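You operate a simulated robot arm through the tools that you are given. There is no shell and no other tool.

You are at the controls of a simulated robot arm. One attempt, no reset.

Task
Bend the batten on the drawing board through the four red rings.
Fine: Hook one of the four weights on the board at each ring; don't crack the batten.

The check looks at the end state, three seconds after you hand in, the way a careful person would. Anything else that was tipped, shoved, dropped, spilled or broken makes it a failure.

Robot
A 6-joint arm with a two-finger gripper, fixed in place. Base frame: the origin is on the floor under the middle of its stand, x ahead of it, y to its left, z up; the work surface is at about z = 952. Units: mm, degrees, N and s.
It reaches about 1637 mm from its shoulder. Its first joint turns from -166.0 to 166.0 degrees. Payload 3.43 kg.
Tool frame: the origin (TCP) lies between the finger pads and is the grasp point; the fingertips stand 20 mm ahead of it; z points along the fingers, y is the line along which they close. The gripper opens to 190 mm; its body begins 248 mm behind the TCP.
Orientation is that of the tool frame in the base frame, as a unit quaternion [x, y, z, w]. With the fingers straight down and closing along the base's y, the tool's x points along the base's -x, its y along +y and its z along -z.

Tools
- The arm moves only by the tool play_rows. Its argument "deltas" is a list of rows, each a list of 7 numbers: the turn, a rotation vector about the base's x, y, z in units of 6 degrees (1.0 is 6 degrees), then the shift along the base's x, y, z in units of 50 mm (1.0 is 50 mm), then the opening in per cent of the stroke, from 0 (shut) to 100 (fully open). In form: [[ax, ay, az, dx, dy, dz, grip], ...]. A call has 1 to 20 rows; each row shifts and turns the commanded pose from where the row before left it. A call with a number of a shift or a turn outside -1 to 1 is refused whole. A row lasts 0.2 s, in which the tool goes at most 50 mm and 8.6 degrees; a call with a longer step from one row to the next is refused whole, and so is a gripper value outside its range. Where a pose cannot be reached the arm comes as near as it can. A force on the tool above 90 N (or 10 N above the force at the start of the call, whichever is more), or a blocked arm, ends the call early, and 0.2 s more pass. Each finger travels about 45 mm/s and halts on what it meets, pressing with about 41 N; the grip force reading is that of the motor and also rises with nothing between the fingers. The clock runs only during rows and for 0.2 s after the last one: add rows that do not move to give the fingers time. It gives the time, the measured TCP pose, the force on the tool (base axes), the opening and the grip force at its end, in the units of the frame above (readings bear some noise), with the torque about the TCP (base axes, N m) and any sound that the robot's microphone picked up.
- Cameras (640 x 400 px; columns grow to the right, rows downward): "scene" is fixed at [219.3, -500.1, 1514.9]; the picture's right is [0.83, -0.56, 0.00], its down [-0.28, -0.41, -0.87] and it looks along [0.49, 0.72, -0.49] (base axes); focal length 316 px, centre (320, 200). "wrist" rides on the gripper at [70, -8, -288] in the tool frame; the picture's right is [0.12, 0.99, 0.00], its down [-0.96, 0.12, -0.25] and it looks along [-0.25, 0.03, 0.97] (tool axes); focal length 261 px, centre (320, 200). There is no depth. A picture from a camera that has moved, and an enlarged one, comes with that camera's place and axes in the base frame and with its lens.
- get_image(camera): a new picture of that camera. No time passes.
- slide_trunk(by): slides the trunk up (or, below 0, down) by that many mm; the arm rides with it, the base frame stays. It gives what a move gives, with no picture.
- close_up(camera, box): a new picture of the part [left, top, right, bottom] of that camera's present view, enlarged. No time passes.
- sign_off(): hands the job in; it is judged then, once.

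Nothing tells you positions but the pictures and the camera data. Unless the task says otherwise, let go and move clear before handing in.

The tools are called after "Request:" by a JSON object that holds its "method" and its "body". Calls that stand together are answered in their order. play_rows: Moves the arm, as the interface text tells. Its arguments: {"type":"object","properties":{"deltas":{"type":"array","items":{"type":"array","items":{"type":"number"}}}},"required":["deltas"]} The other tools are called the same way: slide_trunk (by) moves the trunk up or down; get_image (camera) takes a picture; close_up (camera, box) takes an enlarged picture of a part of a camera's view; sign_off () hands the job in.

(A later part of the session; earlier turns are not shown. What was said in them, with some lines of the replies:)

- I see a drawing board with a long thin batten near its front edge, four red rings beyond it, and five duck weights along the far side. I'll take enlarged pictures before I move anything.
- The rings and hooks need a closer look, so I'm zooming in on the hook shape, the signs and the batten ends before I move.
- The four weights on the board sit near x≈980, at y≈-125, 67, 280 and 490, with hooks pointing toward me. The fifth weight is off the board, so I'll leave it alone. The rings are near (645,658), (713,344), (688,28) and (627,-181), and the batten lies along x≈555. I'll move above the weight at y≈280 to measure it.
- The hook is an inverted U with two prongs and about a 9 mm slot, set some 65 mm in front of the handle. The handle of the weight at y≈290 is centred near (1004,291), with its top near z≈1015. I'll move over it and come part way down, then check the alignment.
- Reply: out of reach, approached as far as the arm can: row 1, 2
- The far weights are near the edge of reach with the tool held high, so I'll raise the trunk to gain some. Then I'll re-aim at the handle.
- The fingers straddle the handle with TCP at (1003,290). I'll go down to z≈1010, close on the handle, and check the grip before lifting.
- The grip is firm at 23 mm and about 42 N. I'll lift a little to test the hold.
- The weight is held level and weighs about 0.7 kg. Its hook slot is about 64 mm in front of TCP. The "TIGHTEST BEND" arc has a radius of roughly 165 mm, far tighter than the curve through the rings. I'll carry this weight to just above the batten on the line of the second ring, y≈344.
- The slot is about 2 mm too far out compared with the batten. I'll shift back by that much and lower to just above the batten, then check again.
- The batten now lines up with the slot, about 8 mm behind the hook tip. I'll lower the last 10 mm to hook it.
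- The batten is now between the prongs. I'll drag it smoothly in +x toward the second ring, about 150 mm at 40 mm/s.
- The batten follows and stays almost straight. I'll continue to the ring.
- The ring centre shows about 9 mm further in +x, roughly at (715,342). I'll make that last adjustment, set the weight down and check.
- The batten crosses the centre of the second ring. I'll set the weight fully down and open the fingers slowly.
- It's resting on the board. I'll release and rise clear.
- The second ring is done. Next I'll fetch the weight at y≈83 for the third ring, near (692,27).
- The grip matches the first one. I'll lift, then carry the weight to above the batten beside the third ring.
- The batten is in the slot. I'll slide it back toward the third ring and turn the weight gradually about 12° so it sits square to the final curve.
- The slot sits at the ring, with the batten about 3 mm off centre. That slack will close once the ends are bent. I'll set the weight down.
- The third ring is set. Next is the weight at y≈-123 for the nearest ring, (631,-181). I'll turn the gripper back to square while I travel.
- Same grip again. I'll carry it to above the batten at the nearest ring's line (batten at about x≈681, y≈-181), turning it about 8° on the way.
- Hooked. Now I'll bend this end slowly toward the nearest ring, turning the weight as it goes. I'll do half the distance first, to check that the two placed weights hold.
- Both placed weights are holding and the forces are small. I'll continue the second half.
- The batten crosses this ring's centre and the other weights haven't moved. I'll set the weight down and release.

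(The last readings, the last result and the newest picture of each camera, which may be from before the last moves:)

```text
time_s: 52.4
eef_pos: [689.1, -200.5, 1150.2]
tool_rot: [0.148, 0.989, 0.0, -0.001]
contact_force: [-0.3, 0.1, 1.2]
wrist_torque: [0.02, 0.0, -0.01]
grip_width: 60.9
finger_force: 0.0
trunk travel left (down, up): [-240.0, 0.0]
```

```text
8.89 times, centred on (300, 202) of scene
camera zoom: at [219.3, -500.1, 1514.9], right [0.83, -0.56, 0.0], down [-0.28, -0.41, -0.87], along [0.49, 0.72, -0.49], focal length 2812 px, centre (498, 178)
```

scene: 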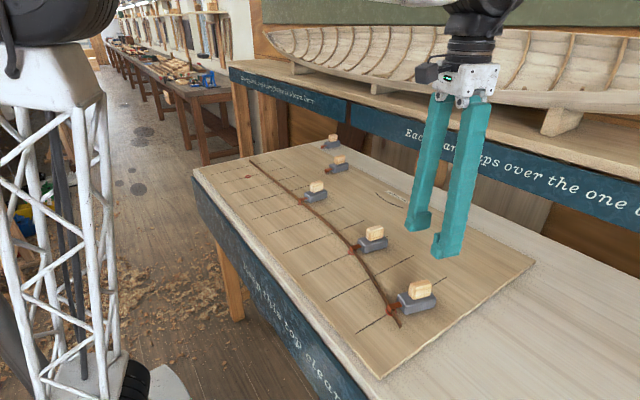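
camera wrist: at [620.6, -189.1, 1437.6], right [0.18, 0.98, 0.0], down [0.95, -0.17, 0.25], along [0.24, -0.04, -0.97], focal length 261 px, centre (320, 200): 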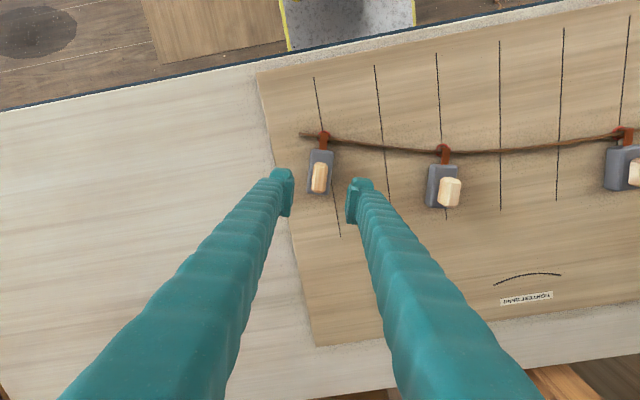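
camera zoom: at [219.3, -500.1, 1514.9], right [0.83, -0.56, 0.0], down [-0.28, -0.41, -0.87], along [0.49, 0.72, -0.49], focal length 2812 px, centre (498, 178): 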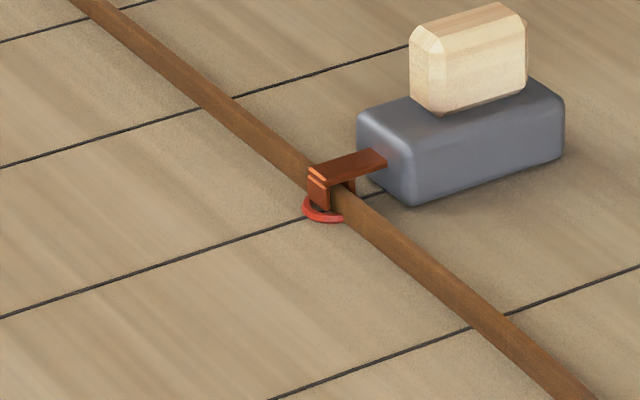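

Three weights are in place and holding. I'll now fetch the fourth board weight at about (1001,498), which is turned about 5°, for the farthest ring.

Request:
{"method": "play_rows", "body": {"deltas": [[0, 0, 0.2, 0.37, 0.82, 0, 32], [0, 0, 0.21, 0.37, 0.82, 0, 32], [0, 0, 0.21, 0.37, 0.82, 0, 32], [0, 0, 0.21, 0.37, 0.82, 0, 32], [0, 0, 0.21, 0.37, 0.82, -0.1, 32], [0, 0, 0.21, 0.37, 0.82, -0.1, 32], [0, 0, 0.21, 0.37, 0.82, -0.1, 32], [0, 0, 0.21, 0.37, 0.82, -0.1, 32], [0, 0, 0.21, 0.37, 0.82, -0.1, 32], [0, 0, 0.21, 0.37, 0.82, -0.1, 32], [0, 0, 0.21, 0.37, 0.82, -0.1, 32], [0, 0, 0.21, 0.37, 0.82, -0.1, 32], [0, 0, 0.21, 0.37, 0.82, -0.1, 32], [0, 0, 0.21, 0.37, 0.82, -0.1, 32], [0, 0, 0.21, 0.37, 0.82, -0.1, 32], [0, 0, 0.21, 0.37, 0.82, -0.1, 32], [0, 0, 0.21, 0.32, 0.82, -0.2, 32], [0, 0, 0, 0, 0, 0, 32]]}}

Request:
{"method": "get_image", "body": {"camera": "wrist"}}

Request:
{"method": "close_up", "body": {"camera": "wrist", "box": [250, 110, 390, 230]}}

```text
time_s: 56.2
eef_pos: [991.7, 492.5, 1074.6]
tool_rot: [-0.037, 0.999, 0.001, 0.0]
contact_force: [-0.2, 0.9, -1.2]
wrist_torque: [-0.07, 0.11, 0.04]
grip_width: 61.0
finger_force: 0.1
out of reach, approached as far as the arm can: row 17
trunk travel left (down, up): [-240.0, 0.0]
```

```text
taken
camera wrist: at [922.1, 476.9, 1361.5], right [-0.19, 0.98, 0.0], down [0.95, 0.19, 0.25], along [0.24, 0.05, -0.97], focal length 261 px, centre (320, 200)
```

wrist: 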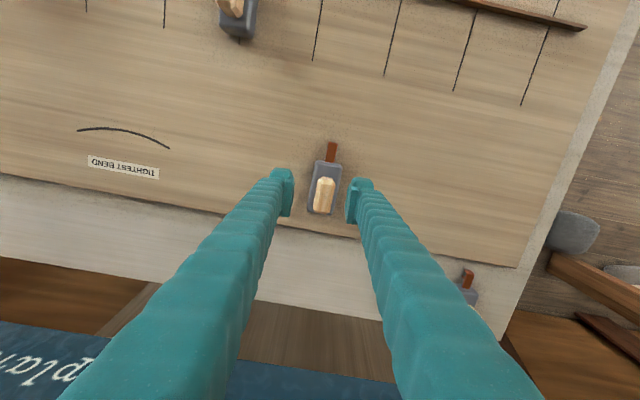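

```text
3.33 times, centred on (320, 170) of wrist
camera zoom: at [922.1, 476.9, 1361.5], right [-0.19, 0.98, 0.0], down [0.95, 0.19, 0.25], along [0.24, 0.05, -0.97], focal length 869 px, centre (320, 300)
```

zoom: 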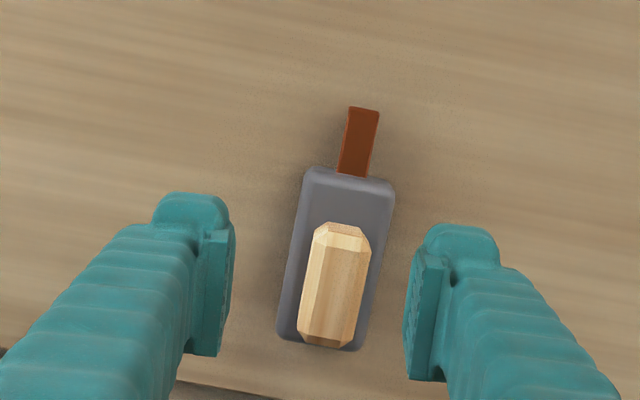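

This weight is actually square to the board, so I'll straighten the gripper. Then I'll move lower and forward over its handle at (1003,498).

Request:
{"method": "play_rows", "body": {"deltas": [[0, 0, -0.35, 0, 0.06, -0.3, 32], [0, 0, -0.35, 0.12, 0.06, -0.1, 32], [0, 0, 0, 0.11, 0, 0, 32], [0, 0, 0, 0, 0, 0, 32]]}}

Request:
{"method": "close_up", "body": {"camera": "wrist", "box": [250, 110, 390, 230]}}

```text
time_s: 57.2
eef_pos: [1001.9, 498.3, 1052.4]
tool_rot: [-0.002, 1.0, -0.001, 0.0]
contact_force: [0.8, 0.8, -0.7]
wrist_torque: [-0.06, 0.06, 0.05]
grip_width: 60.9
finger_force: 0.1
trunk travel left (down, up): [-240.0, 0.0]
```

```text
3.33 times, centred on (320, 170) of wrist
camera zoom: at [932.5, 487.6, 1339.8], right [-0.12, 0.99, 0.0], down [0.96, 0.12, 0.25], along [0.25, 0.03, -0.97], focal length 869 px, centre (320, 300)
```

zoom: 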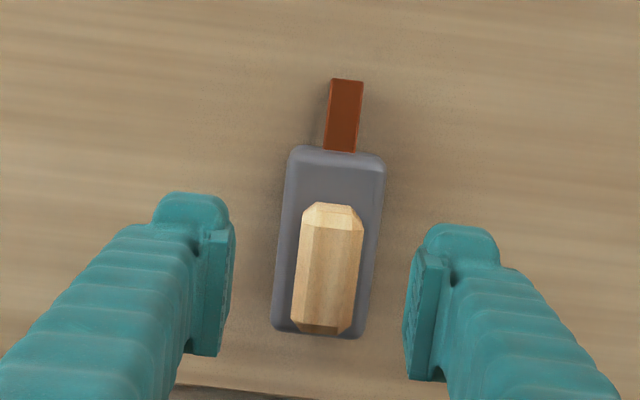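

Request:
{"method": "play_rows", "body": {"deltas": [[0, 0, 0, 0.01, 0.045, -0.3, 32], [0, 0, 0, 0, 0, -0.35, 32], [0, 0, 0, 0, 0, -0.18, 32], [0, 0, 0, 0, 0, 0, 32], [0, 0, 0, 0, 0, 0, 0], [0, 0, 0, 0, 0, 0, 0], [0, 0, 0, 0, 0, 0, 0], [0, 0, 0, 0, 0, 0, 0], [0, 0, 0, 0, 0, 0, 0]]}}

Request:
{"method": "close_up", "body": {"camera": "wrist", "box": [250, 80, 390, 200]}}

Request:
{"method": "close_up", "body": {"camera": "scene", "box": [300, 125, 380, 185]}}

```text
time_s: 59.2
eef_pos: [1002.8, 499.9, 1012.3]
tool_rot: [-0.001, 1.0, 0.0, 0.0]
contact_force: [0.3, 1.7, 0.7]
wrist_torque: [0.01, -0.05, 0.02]
grip_width: 23.2
finger_force: 41.3
trunk travel left (down, up): [-240.0, 0.0]
```

```text
3.33 times, centred on (320, 140) of wrist
camera zoom: at [933.4, 490.0, 1299.0], right [-0.12, 0.99, 0.0], down [0.96, 0.12, 0.25], along [0.25, 0.03, -0.97], focal length 869 px, centre (320, 400)
```

zoom: 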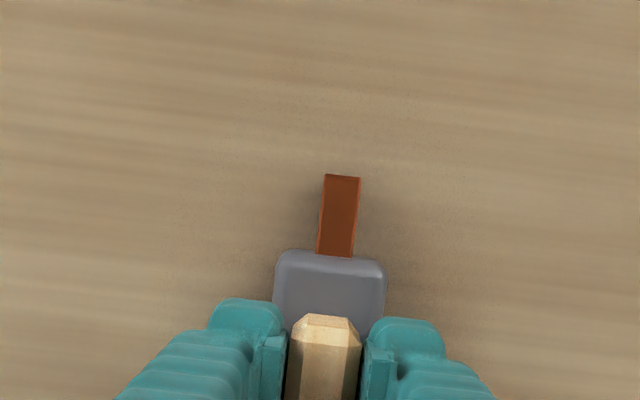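

```text
6.67 times, centred on (340, 155) of scene
camera zoom: at [219.3, -500.1, 1514.9], right [0.83, -0.56, 0.0], down [-0.28, -0.41, -0.87], along [0.49, 0.72, -0.49], focal length 2109 px, centre (187, 500)
```

zoom: 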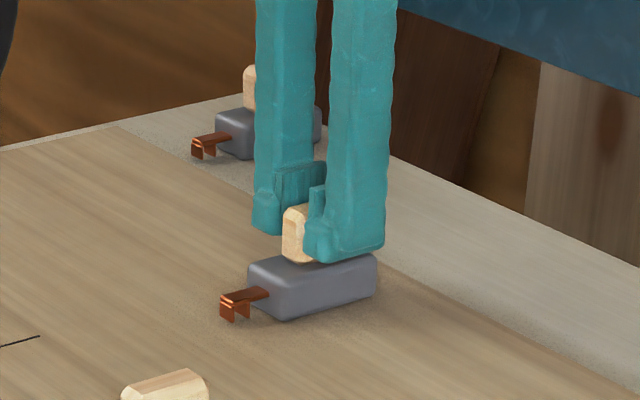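

Gripped. I'll lift it and carry it to above the batten at the farthest ring's line (batten near x≈717, y≈655).

Request:
{"method": "play_rows", "body": {"deltas": [[0, 0, 0, 0, 0, 0.2, 0], [0, 0, 0, -0.15, 0.1, 0.4, 0], [0, 0, 0, -0.3, 0.2, 0.4, 0], [0, 0, 0.1, -0.64, 0.46, 0, 0], [0, 0, 0.12, -0.64, 0.46, 0, 0], [0, 0, 0.12, -0.64, 0.46, 0, 0], [0, 0, 0.12, -0.64, 0.46, 0, 0], [0, 0, 0.12, -0.64, 0.46, 0, 0], [0, 0, 0.09, -0.64, 0.46, 0, 0], [0, 0, 0, -0.2, 0.12, 0, 0], [0, 0, 0, 0, 0, -0.3, 0], [0, 0, 0, 0, 0, 0, 0]]}}

Request:
{"method": "get_image", "body": {"camera": "wrist"}}

Request:
{"method": "close_up", "body": {"camera": "wrist", "box": [290, 100, 360, 160]}}

Request:
{"method": "close_up", "body": {"camera": "scene", "box": [240, 150, 320, 210]}}

```text
time_s: 61.8
eef_pos: [778.8, 659.4, 1046.4]
tool_rot: [-0.036, 0.999, 0.0, 0.0]
contact_force: [0.7, -0.2, -7.5]
wrist_torque: [-0.02, -0.02, 0.02]
grip_width: 22.7
finger_force: 41.2
trunk travel left (down, up): [-240.0, 0.0]
```

```text
taken
camera wrist: at [709.6, 643.8, 1333.6], right [-0.19, 0.98, 0.0], down [0.95, 0.19, 0.25], along [0.24, 0.05, -0.97], focal length 261 px, centre (320, 200)
```

wrist: 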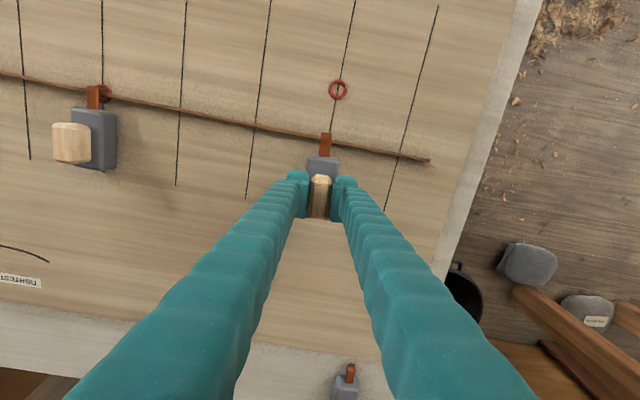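

```text
6.67 times, centred on (325, 130) of wrist
camera zoom: at [709.6, 643.8, 1333.6], right [-0.19, 0.98, 0.0], down [0.95, 0.19, 0.25], along [0.24, 0.05, -0.97], focal length 1738 px, centre (287, 667)
```

zoom: 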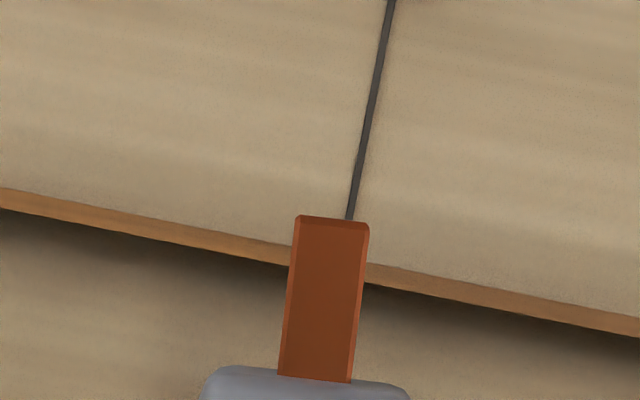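

```text
6.67 times, centred on (280, 180) of scene
camera zoom: at [219.3, -500.1, 1514.9], right [0.83, -0.56, 0.0], down [-0.28, -0.41, -0.87], along [0.49, 0.72, -0.49], focal length 2109 px, centre (587, 333)
```

zoom: 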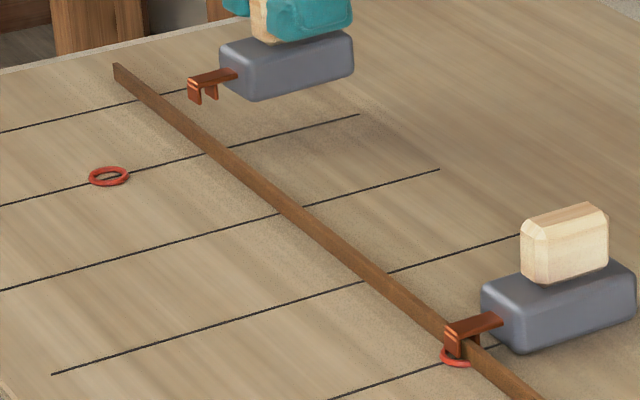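

Request:
{"method": "play_rows", "body": {"deltas": [[0, 0, 0, 0.02, 0.05, -0.25, 0], [0, 0, 0, 0, 0, -0.23, 0], [0, 0, 0, 0, 0, 0, 0]]}}

Request:
{"method": "close_up", "body": {"camera": "wrist", "box": [290, 100, 360, 160]}}

Request:
{"method": "close_up", "body": {"camera": "scene", "box": [245, 155, 295, 190]}}

```text
time_s: 62.6
eef_pos: [778.7, 659.5, 1023.4]
tool_rot: [-0.037, 0.999, 0.0, 0.0]
contact_force: [0.1, 0.3, -7.8]
wrist_torque: [-0.05, -0.01, 0.0]
grip_width: 23.2
finger_force: 41.1
trunk travel left (down, up): [-240.0, 0.0]
```

```text
6.67 times, centred on (325, 130) of wrist
camera zoom: at [710.6, 646.5, 1310.0], right [-0.19, 0.98, 0.0], down [0.95, 0.19, 0.25], along [0.24, 0.05, -0.97], focal length 1738 px, centre (287, 667)
```

zoom: 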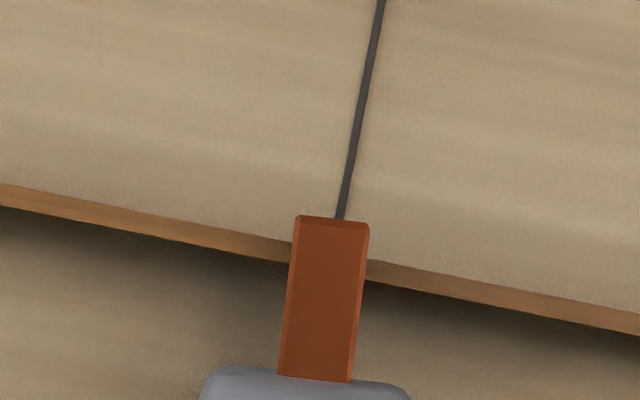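

```text
11.43 times, centred on (270, 172) of scene
camera zoom: at [219.3, -500.1, 1514.9], right [0.83, -0.56, 0.0], down [-0.28, -0.41, -0.87], along [0.49, 0.72, -0.49], focal length 3616 px, centre (891, 514)
```

zoom: 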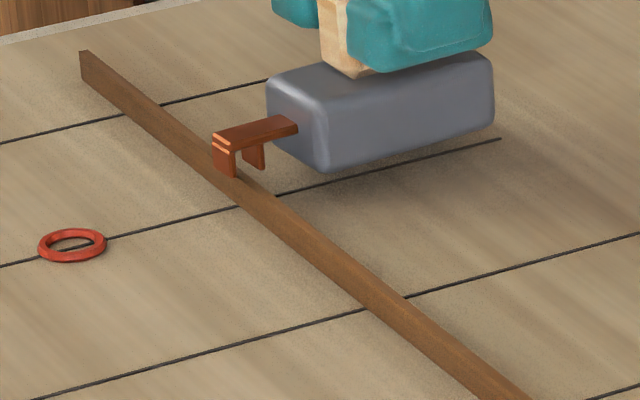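

Request:
{"method": "play_rows", "body": {"deltas": [[0, 0, 0, 0.01, 0, -0.08, 0], [0, 0, 0, 0, 0, -0.07, 0], [0, 0, 0, 0, 0, -0.06, 0], [0, 0, 0, 0, 0, 0, 0]]}}

Request:
{"method": "close_up", "body": {"camera": "wrist", "box": [290, 100, 360, 160]}}

Request:
{"method": "close_up", "body": {"camera": "scene", "box": [245, 155, 295, 190]}}

```text
time_s: 63.6
eef_pos: [780.2, 660.2, 1011.8]
tool_rot: [-0.037, 0.999, 0.0, 0.0]
contact_force: [0.4, 0.3, -6.7]
wrist_torque: [-0.01, -0.03, -0.02]
grip_width: 23.0
finger_force: 41.0
trunk travel left (down, up): [-240.0, 0.0]
```

```text
6.67 times, centred on (325, 130) of wrist
camera zoom: at [711.3, 646.2, 1299.4], right [-0.19, 0.98, 0.0], down [0.95, 0.19, 0.25], along [0.24, 0.05, -0.97], focal length 1738 px, centre (287, 667)
```

zoom: 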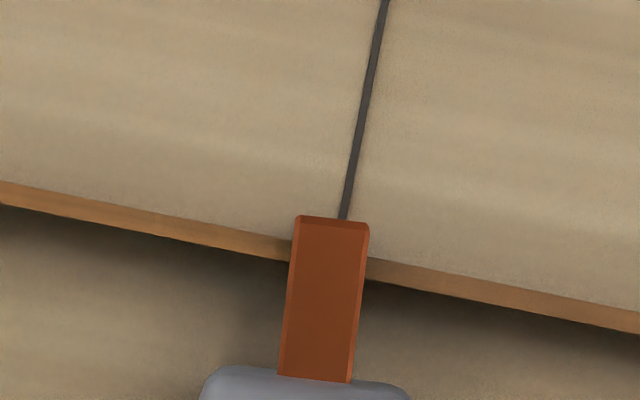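

```text
11.43 times, centred on (270, 172) of scene
camera zoom: at [219.3, -500.1, 1514.9], right [0.83, -0.56, 0.0], down [-0.28, -0.41, -0.87], along [0.49, 0.72, -0.49], focal length 3616 px, centre (891, 514)
```

zoom: 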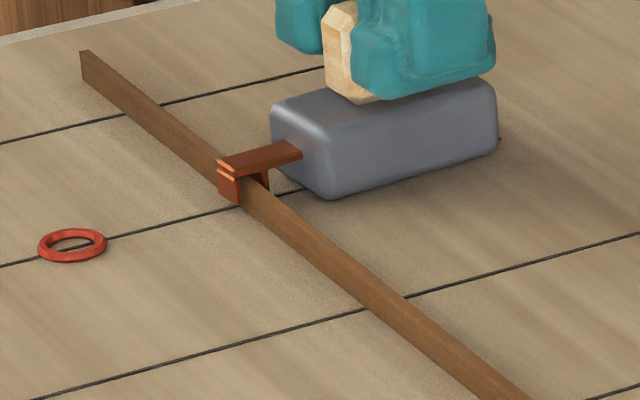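

Hooked. I'll bend this end toward the farthest ring in stages and watch the second weight for slip.

Request:
{"method": "play_rows", "body": {"deltas": [[0, 0, 0.066, -0.0485, 0.009, 0, 0], [0, 0, 0.066, -0.0485, 0.009, 0, 0], [0, 0, 0.066, -0.0485, 0.009, 0, 0], [0, 0, 0.066, -0.0485, 0.009, 0, 0], [0, 0, 0.066, -0.0485, 0.009, 0, 0], [0, 0, 0.066, -0.0485, 0.009, 0, 0], [0, 0, 0.066, -0.0485, 0.009, 0, 0], [0, 0, 0.066, -0.0485, 0.009, 0, 0], [0, 0, 0.066, -0.0485, 0.009, 0, 0], [0, 0, 0.066, -0.0485, 0.009, 0, 0], [0, 0, 0.066, -0.0485, 0.009, 0, 0], [0, 0, 0.066, -0.0485, 0.009, 0, 0], [0, 0, 0.066, -0.0485, 0.009, 0, 0], [0, 0, 0.066, -0.0485, 0.009, 0, 0], [0, 0, 0.066, -0.0485, 0.009, 0, 0], [0, 0, 0, 0, 0, 0, 0]]}}

Request:
{"method": "get_image", "body": {"camera": "scene"}}

Request:
{"method": "close_up", "body": {"camera": "scene", "box": [270, 180, 330, 225]}}

Request:
{"method": "close_up", "body": {"camera": "scene", "box": [320, 220, 390, 270]}}

```text
time_s: 67.0
eef_pos: [743.5, 666.3, 1011.6]
tool_rot: [-0.09, 0.996, 0.0, 0.0]
contact_force: [0.6, -0.4, -3.1]
wrist_torque: [-0.04, 0.04, 0.04]
grip_width: 22.9
finger_force: 40.7
trunk travel left (down, up): [-240.0, 0.0]
```

```text
taken
```

scene: 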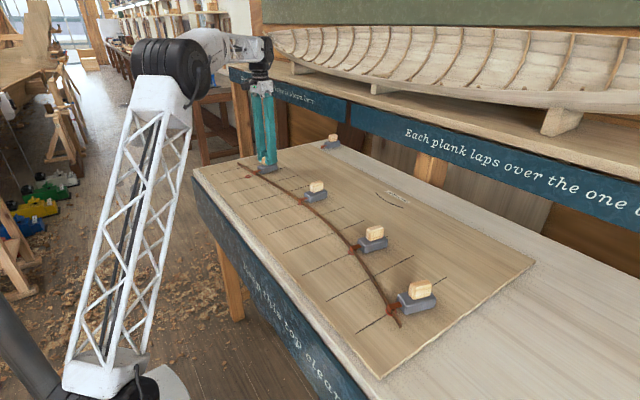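

```text
8.89 times, centred on (300, 202) of scene
camera zoom: at [219.3, -500.1, 1514.9], right [0.83, -0.56, 0.0], down [-0.28, -0.41, -0.87], along [0.49, 0.72, -0.49], focal length 2812 px, centre (498, 178)
```

zoom: 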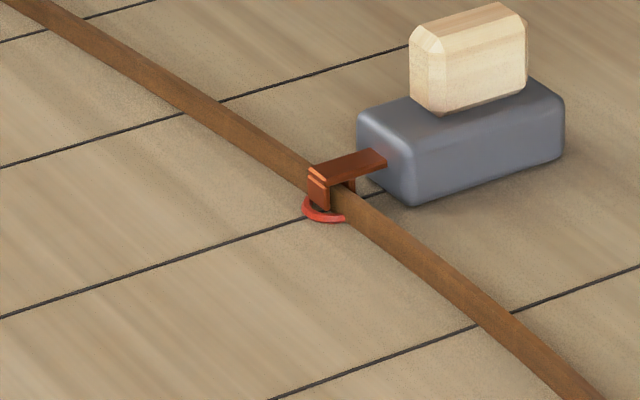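

```text
8.00 times, centred on (355, 245) of scene
camera zoom: at [219.3, -500.1, 1514.9], right [0.83, -0.56, 0.0], down [-0.28, -0.41, -0.87], along [0.49, 0.72, -0.49], focal length 2531 px, centre (40, -160)
```

zoom: 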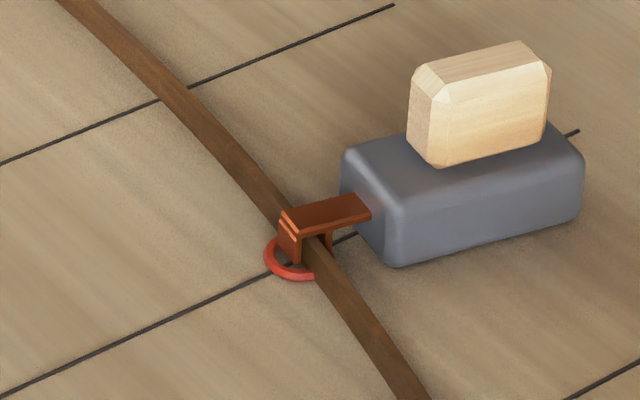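

Everything is holding. I'll finish the approach to the ring.

Request:
{"method": "play_rows", "body": {"deltas": [[0, 0, 0.066, -0.0485, 0.009, 0.012, 0], [0, 0, 0.066, -0.0485, 0.009, 0, 0], [0, 0, 0.066, -0.0485, 0.009, 0, 0], [0, 0, 0.066, -0.0485, 0.009, 0, 0], [0, 0, 0.066, -0.0485, 0.009, 0, 0], [0, 0, 0.066, -0.0485, 0.009, 0, 0], [0, 0, 0.066, -0.0485, 0.009, 0, 0], [0, 0, 0.066, -0.0485, 0.009, 0, 0], [0, 0, 0.066, -0.0485, 0.009, 0, 0], [0, 0, 0.066, -0.0485, 0.009, 0, 0], [0, 0, 0.066, -0.0485, 0.009, 0, 0], [0, 0, 0.066, -0.0485, 0.009, 0, 0], [0, 0, 0.066, -0.0485, 0.009, 0, 0], [0, 0, 0.066, -0.0485, 0.009, 0, 0], [0, 0, 0, 0, 0, 0, 0]]}}

Request:
{"method": "get_image", "body": {"camera": "wrist"}}

Request:
{"method": "close_up", "body": {"camera": "wrist", "box": [290, 100, 360, 160]}}

Request:
{"method": "close_up", "body": {"camera": "scene", "box": [270, 180, 330, 225]}}

Request:
{"method": "close_up", "body": {"camera": "scene", "box": [230, 155, 280, 190]}}

```text
time_s: 70.2
eef_pos: [710.6, 672.4, 1013.0]
tool_rot: [-0.137, 0.991, 0.0, 0.0]
contact_force: [0.0, 0.1, -7.4]
wrist_torque: [0.03, 0.0, 0.0]
grip_width: 22.9
finger_force: 41.3
trunk travel left (down, up): [-240.0, 0.0]
```

```text
taken
camera wrist: at [645.9, 644.3, 1299.8], right [-0.39, 0.92, 0.0], down [0.89, 0.37, 0.25], along [0.23, 0.09, -0.97], focal length 261 px, centre (320, 200)
```

wrist: 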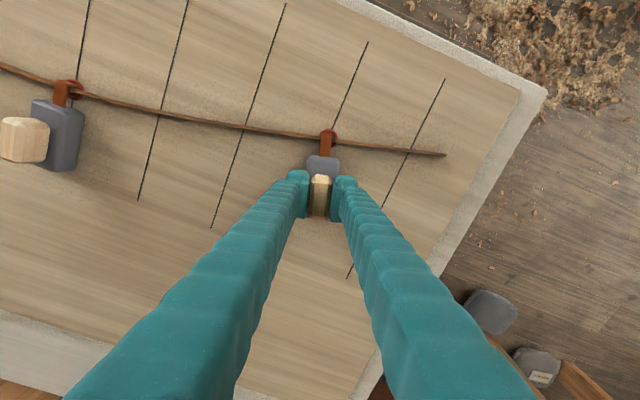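

```text
6.67 times, centred on (325, 130) of wrist
camera zoom: at [645.9, 644.3, 1299.8], right [-0.39, 0.92, 0.0], down [0.89, 0.37, 0.25], along [0.23, 0.09, -0.97], focal length 1738 px, centre (287, 667)
```

zoom: 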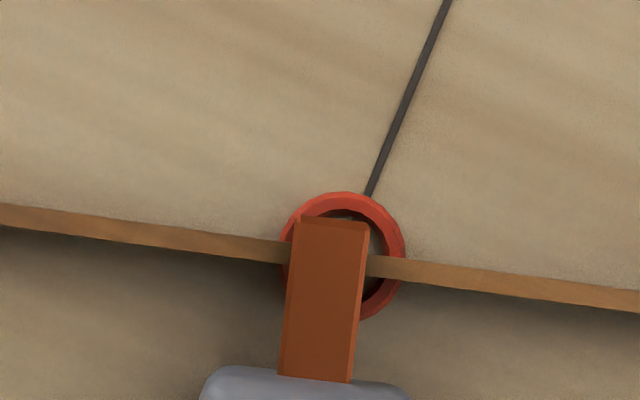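

```text
8.89 times, centred on (300, 202) of scene
camera zoom: at [219.3, -500.1, 1514.9], right [0.83, -0.56, 0.0], down [-0.28, -0.41, -0.87], along [0.49, 0.72, -0.49], focal length 2812 px, centre (498, 178)
```

zoom: 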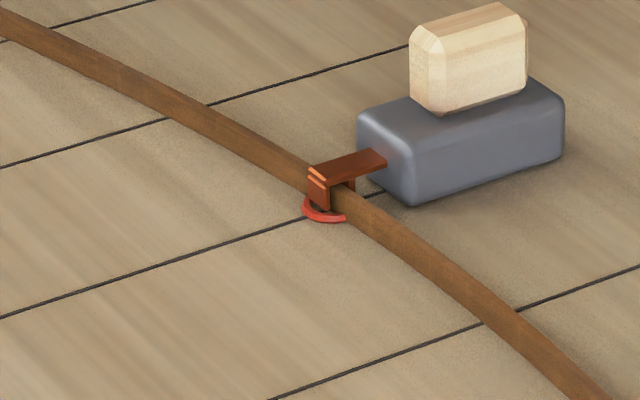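

```text
11.43 times, centred on (255, 172) of scene
camera zoom: at [219.3, -500.1, 1514.9], right [0.83, -0.56, 0.0], down [-0.28, -0.41, -0.87], along [0.49, 0.72, -0.49], focal length 3616 px, centre (1063, 514)
```

zoom: 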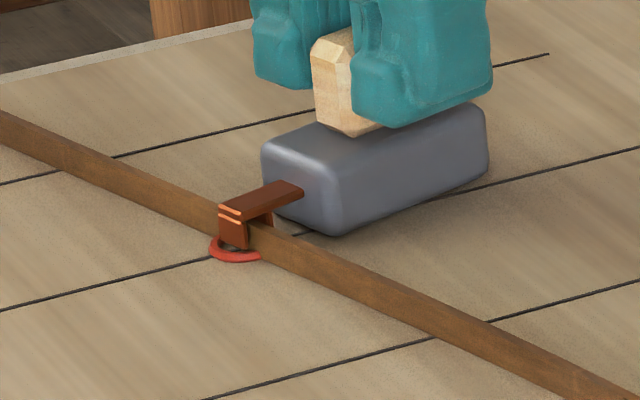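

The batten passes within about 1 mm of the ring centre. I'll make a last small trim, set the weight down and release.

Request:
{"method": "play_rows", "body": {"deltas": [[0, 0, 0, -0.015, 0.02, 0, 0], [0, 0, 0, -0.015, 0.02, 0, 0], [0, 0, 0, 0, 0, -0.03, 0], [0, 0, 0, 0, 0, 0, 0]]}}

Request:
{"method": "close_up", "body": {"camera": "wrist", "box": [290, 100, 360, 160]}}

```text
time_s: 71.2
eef_pos: [709.6, 674.0, 1012.5]
tool_rot: [-0.136, 0.991, 0.0, 0.0]
contact_force: [-0.1, 1.1, -0.1]
wrist_torque: [-0.09, 0.31, 0.0]
grip_width: 23.0
finger_force: 41.3
trunk travel left (down, up): [-240.0, 0.0]
```

```text
6.67 times, centred on (325, 130) of wrist
camera zoom: at [644.1, 645.9, 1299.2], right [-0.38, 0.92, 0.0], down [0.89, 0.37, 0.25], along [0.23, 0.1, -0.97], focal length 1738 px, centre (287, 667)
```

zoom: 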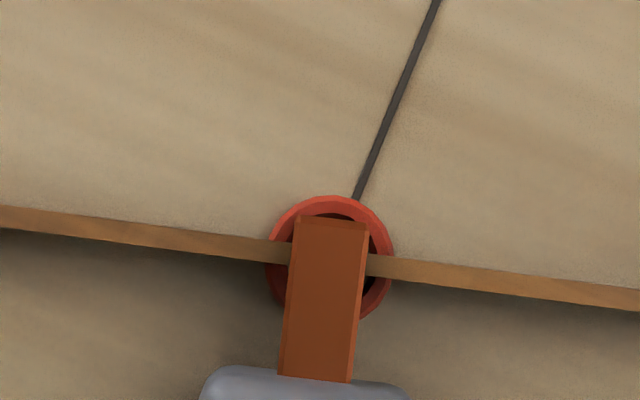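

It's centred and resting on the board. I'll release and rise clear.

Request:
{"method": "play_rows", "body": {"deltas": [[0, 0, 0, 0, 0, -0.008, 0], [0, 0, 0, 0, 0, 0, 15], [0, 0, 0, 0, 0, 0, 32], [0, 0, 0, 0, 0, 0, 32], [0, 0, 0, 0, 0, 0, 32], [0, 0, 0, 0, 0, 0.4, 32], [0, 0, 0, 0, 0, 0.8, 32], [0, 0, 0, 0, 0, 0.8, 32], [0, 0, 0, 0, 0, 0.8, 32], [0, 0, 0, 0, 0, 0.8, 32], [0, 0, 0, 0, 0, 0.8, 32], [0, 0, 0, 0, 0, 0, 32]]}}

Request:
{"method": "get_image", "body": {"camera": "wrist"}}

Request:
{"method": "get_image", "body": {"camera": "scene"}}

Request:
{"method": "close_up", "body": {"camera": "scene", "box": [230, 155, 280, 190]}}

Request:
{"method": "close_up", "body": {"camera": "scene", "box": [270, 180, 330, 225]}}

Request:
{"method": "close_up", "body": {"camera": "scene", "box": [320, 220, 390, 270]}}

Request:
{"method": "close_up", "body": {"camera": "scene", "box": [365, 285, 425, 330]}}

```text
time_s: 73.8
eef_pos: [704.1, 673.5, 1228.4]
tool_rot: [-0.137, 0.991, 0.002, 0.002]
contact_force: [-0.2, -0.1, -0.6]
wrist_torque: [0.01, -0.01, 0.0]
grip_width: 60.8
finger_force: 0.1
out of reach, approached as far as the arm can: row 11
trunk travel left (down, up): [-240.0, 0.0]
```

```text
taken
camera wrist: at [639.8, 643.8, 1514.8], right [-0.38, 0.92, 0.0], down [0.89, 0.37, 0.25], along [0.23, 0.1, -0.97], focal length 261 px, centre (320, 200)
```

wrist: 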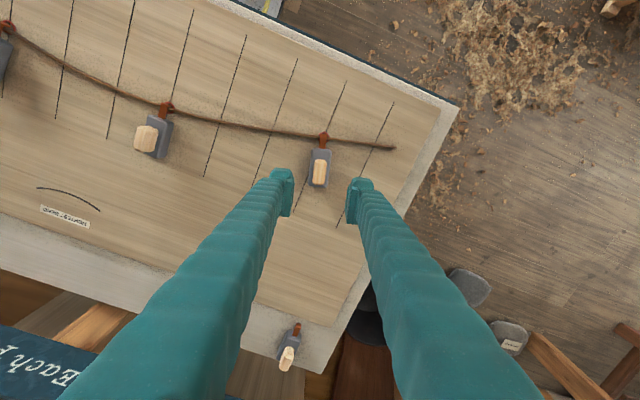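

```text
taken
```

scene: 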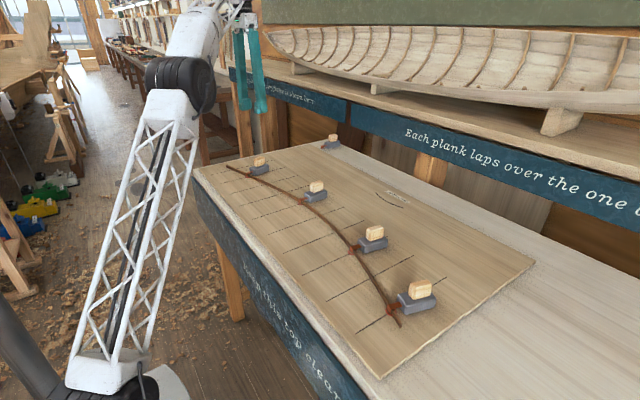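

```text
11.43 times, centred on (255, 172) of scene
camera zoom: at [219.3, -500.1, 1514.9], right [0.83, -0.56, 0.0], down [-0.28, -0.41, -0.87], along [0.49, 0.72, -0.49], focal length 3616 px, centre (1063, 514)
```

zoom: 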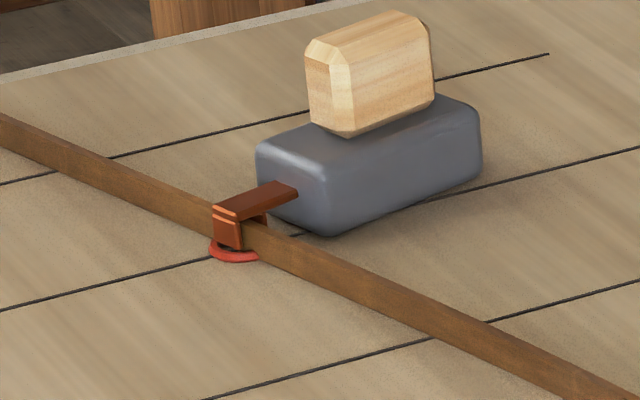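

```text
8.89 times, centred on (300, 202) of scene
camera zoom: at [219.3, -500.1, 1514.9], right [0.83, -0.56, 0.0], down [-0.28, -0.41, -0.87], along [0.49, 0.72, -0.49], focal length 2812 px, centre (498, 178)
```

zoom: 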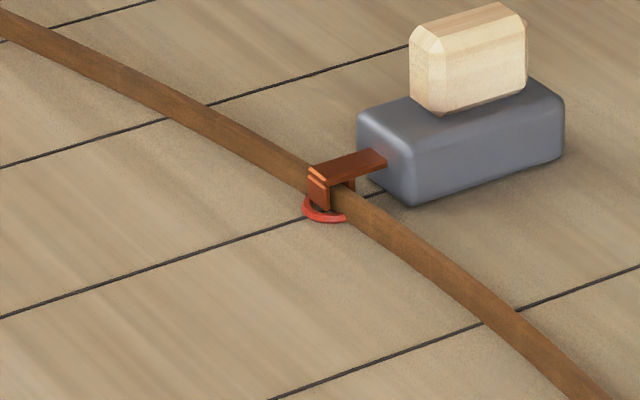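

```text
8.00 times, centred on (355, 245) of scene
camera zoom: at [219.3, -500.1, 1514.9], right [0.83, -0.56, 0.0], down [-0.28, -0.41, -0.87], along [0.49, 0.72, -0.49], focal length 2531 px, centre (40, -160)
```

zoom: 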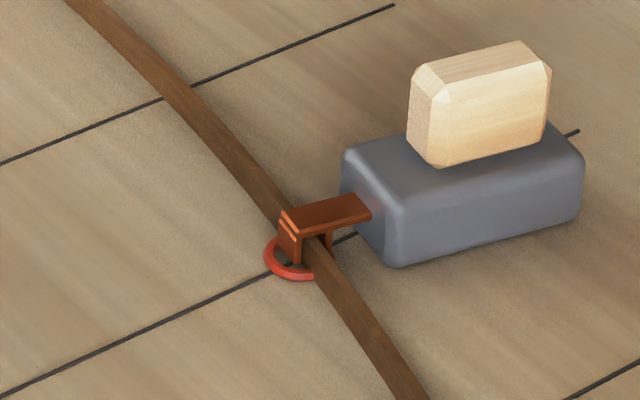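

```text
8.89 times, centred on (395, 308) of scene
camera zoom: at [219.3, -500.1, 1514.9], right [0.83, -0.56, 0.0], down [-0.28, -0.41, -0.87], along [0.49, 0.72, -0.49], focal length 2812 px, centre (-347, -756)
```

zoom: 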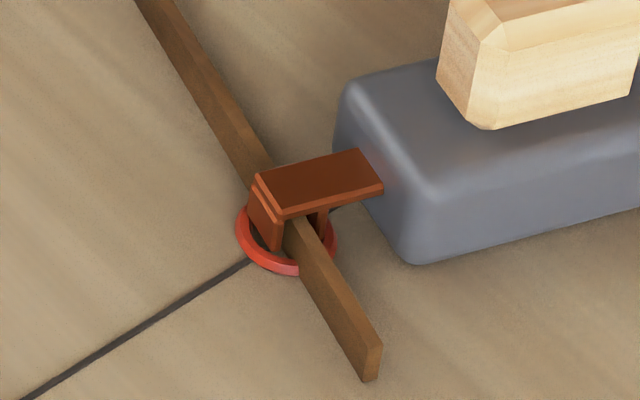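

All four weights are holding with the batten in their hooks. Before handing in, I'll move the arm away at height and check the second, third and nearest rings from above.

Request:
{"method": "play_rows", "body": {"deltas": [[0, 0, -0.24, 0.0, -0.6, 0, 32], [0, 0, -0.24, 0.1, -0.88, 0, 32], [0, 0, -0.24, 0.1, -0.88, 0, 32], [0, 0, -0.24, 0.1, -0.88, 0, 32], [0, 0, -0.24, 0.1, -0.88, 0, 32], [0, 0, -0.24, 0.1, -0.88, 0, 32], [0, 0, -0.24, 0.1, -0.88, 0, 32], [0, 0, -0.24, 0.1, -0.88, 0, 32], [0, 0, -0.24, 0.1, -0.88, 0, 32], [0, 0, -0.24, 0.1, -0.88, 0, 32], [0, 0, -0.23, 0.1, -0.88, 0, 32], [0, 0, 0, 0.1, -0.88, 0, 32], [0, 0, 0, 0, 0, 0, 32]]}}

Request:
{"method": "get_image", "body": {"camera": "wrist"}}

Request:
{"method": "get_image", "body": {"camera": "scene"}}

```text
time_s: 76.6
eef_pos: [762.1, 157.6, 1227.9]
tool_rot: [0.0, 1.0, 0.0, 0.0]
contact_force: [0.3, -0.1, 0.2]
wrist_torque: [0.01, 0.01, -0.01]
grip_width: 60.7
finger_force: 0.1
trunk travel left (down, up): [-240.0, 0.0]
```

```text
taken
camera wrist: at [692.5, 148.3, 1515.8], right [-0.12, 0.99, 0.0], down [0.96, 0.12, 0.25], along [0.25, 0.03, -0.97], focal length 261 px, centre (320, 200)
```

wrist: 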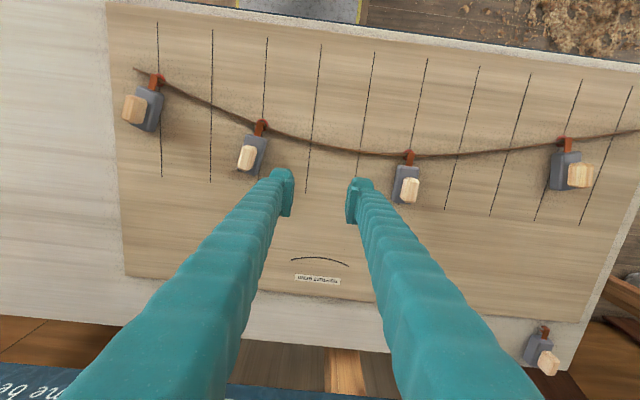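

```text
taken
```

scene: 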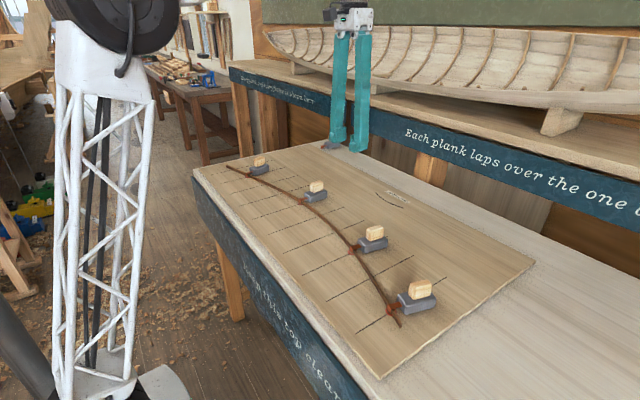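

Request:
{"method": "close_up", "body": {"camera": "wrist", "box": [240, 105, 290, 145]}}

Request:
{"method": "close_up", "body": {"camera": "wrist", "box": [385, 135, 435, 175]}}

Request:
{"method": "close_up", "body": {"camera": "wrist", "box": [130, 60, 180, 100]}}

Request:
{"method": "close_up", "body": {"camera": "wrist", "box": [540, 120, 590, 160]}}

```text
10.00 times, centred on (265, 125) of wrist
camera zoom: at [692.5, 148.3, 1515.8], right [-0.12, 0.99, 0.0], down [0.96, 0.12, 0.25], along [0.25, 0.03, -0.97], focal length 2606 px, centre (870, 950)
```

zoom: 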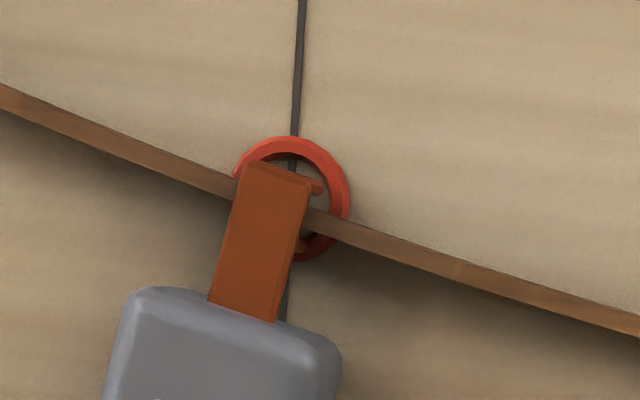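

```text
10.00 times, centred on (410, 155) of wrist
camera zoom: at [692.5, 148.3, 1515.8], right [-0.12, 0.99, 0.0], down [0.96, 0.12, 0.25], along [0.25, 0.03, -0.97], focal length 2606 px, centre (-580, 650)
```

zoom: 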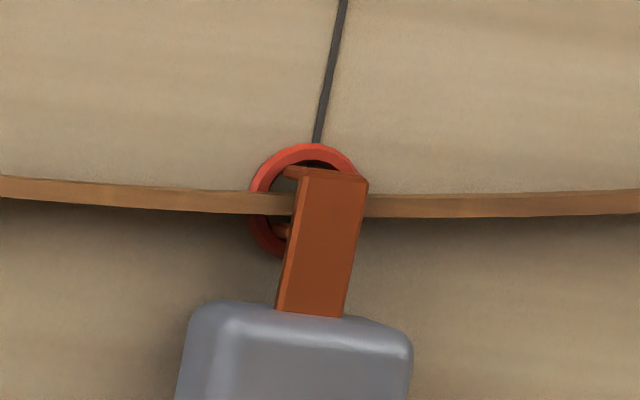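

```text
10.00 times, centred on (155, 80) of wrist
camera zoom: at [692.5, 148.3, 1515.8], right [-0.12, 0.99, 0.0], down [0.96, 0.12, 0.25], along [0.25, 0.03, -0.97], focal length 2606 px, centre (1970, 1400)
```

zoom: 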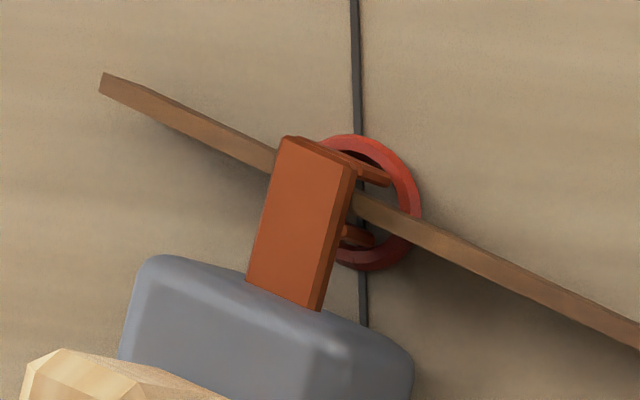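

```text
10.00 times, centred on (565, 140) of wrist
camera zoom: at [692.5, 148.3, 1515.8], right [-0.12, 0.99, 0.0], down [0.96, 0.12, 0.25], along [0.25, 0.03, -0.97], focal length 2606 px, centre (-2130, 800)
```

zoom: 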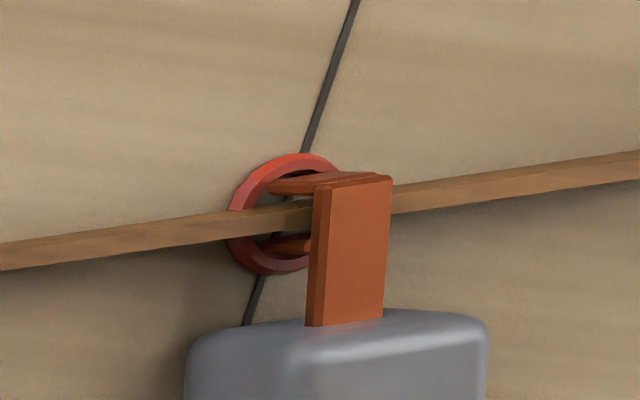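

Seen from above, the batten passes close to the centre of all four rings, with one board weight hooked at each. The spare fifth weight is untouched, the batten isn't cracked, and the gripper is open and well clear, so I'm handing in.

Request:
{"method": "sign_off", "body": {}}

```text
The job is handed in.
```

The batten is bent through all four red rings, with one of the four board weights hooked at each ring. In the last pictures from above it passes close to the centre of every ring, and all four weights were holding with the gripper open and clear.

The curve stayed much gentler than the "TIGHTEST BEND" arc drawn on the board, and I saw no sign of cracking. The fifth weight, off the board, was not touched, and nothing was tipped or dropped. I left the trunk raised 65 mm from where it started.

The job is handed in, but no result of the check came back to me.
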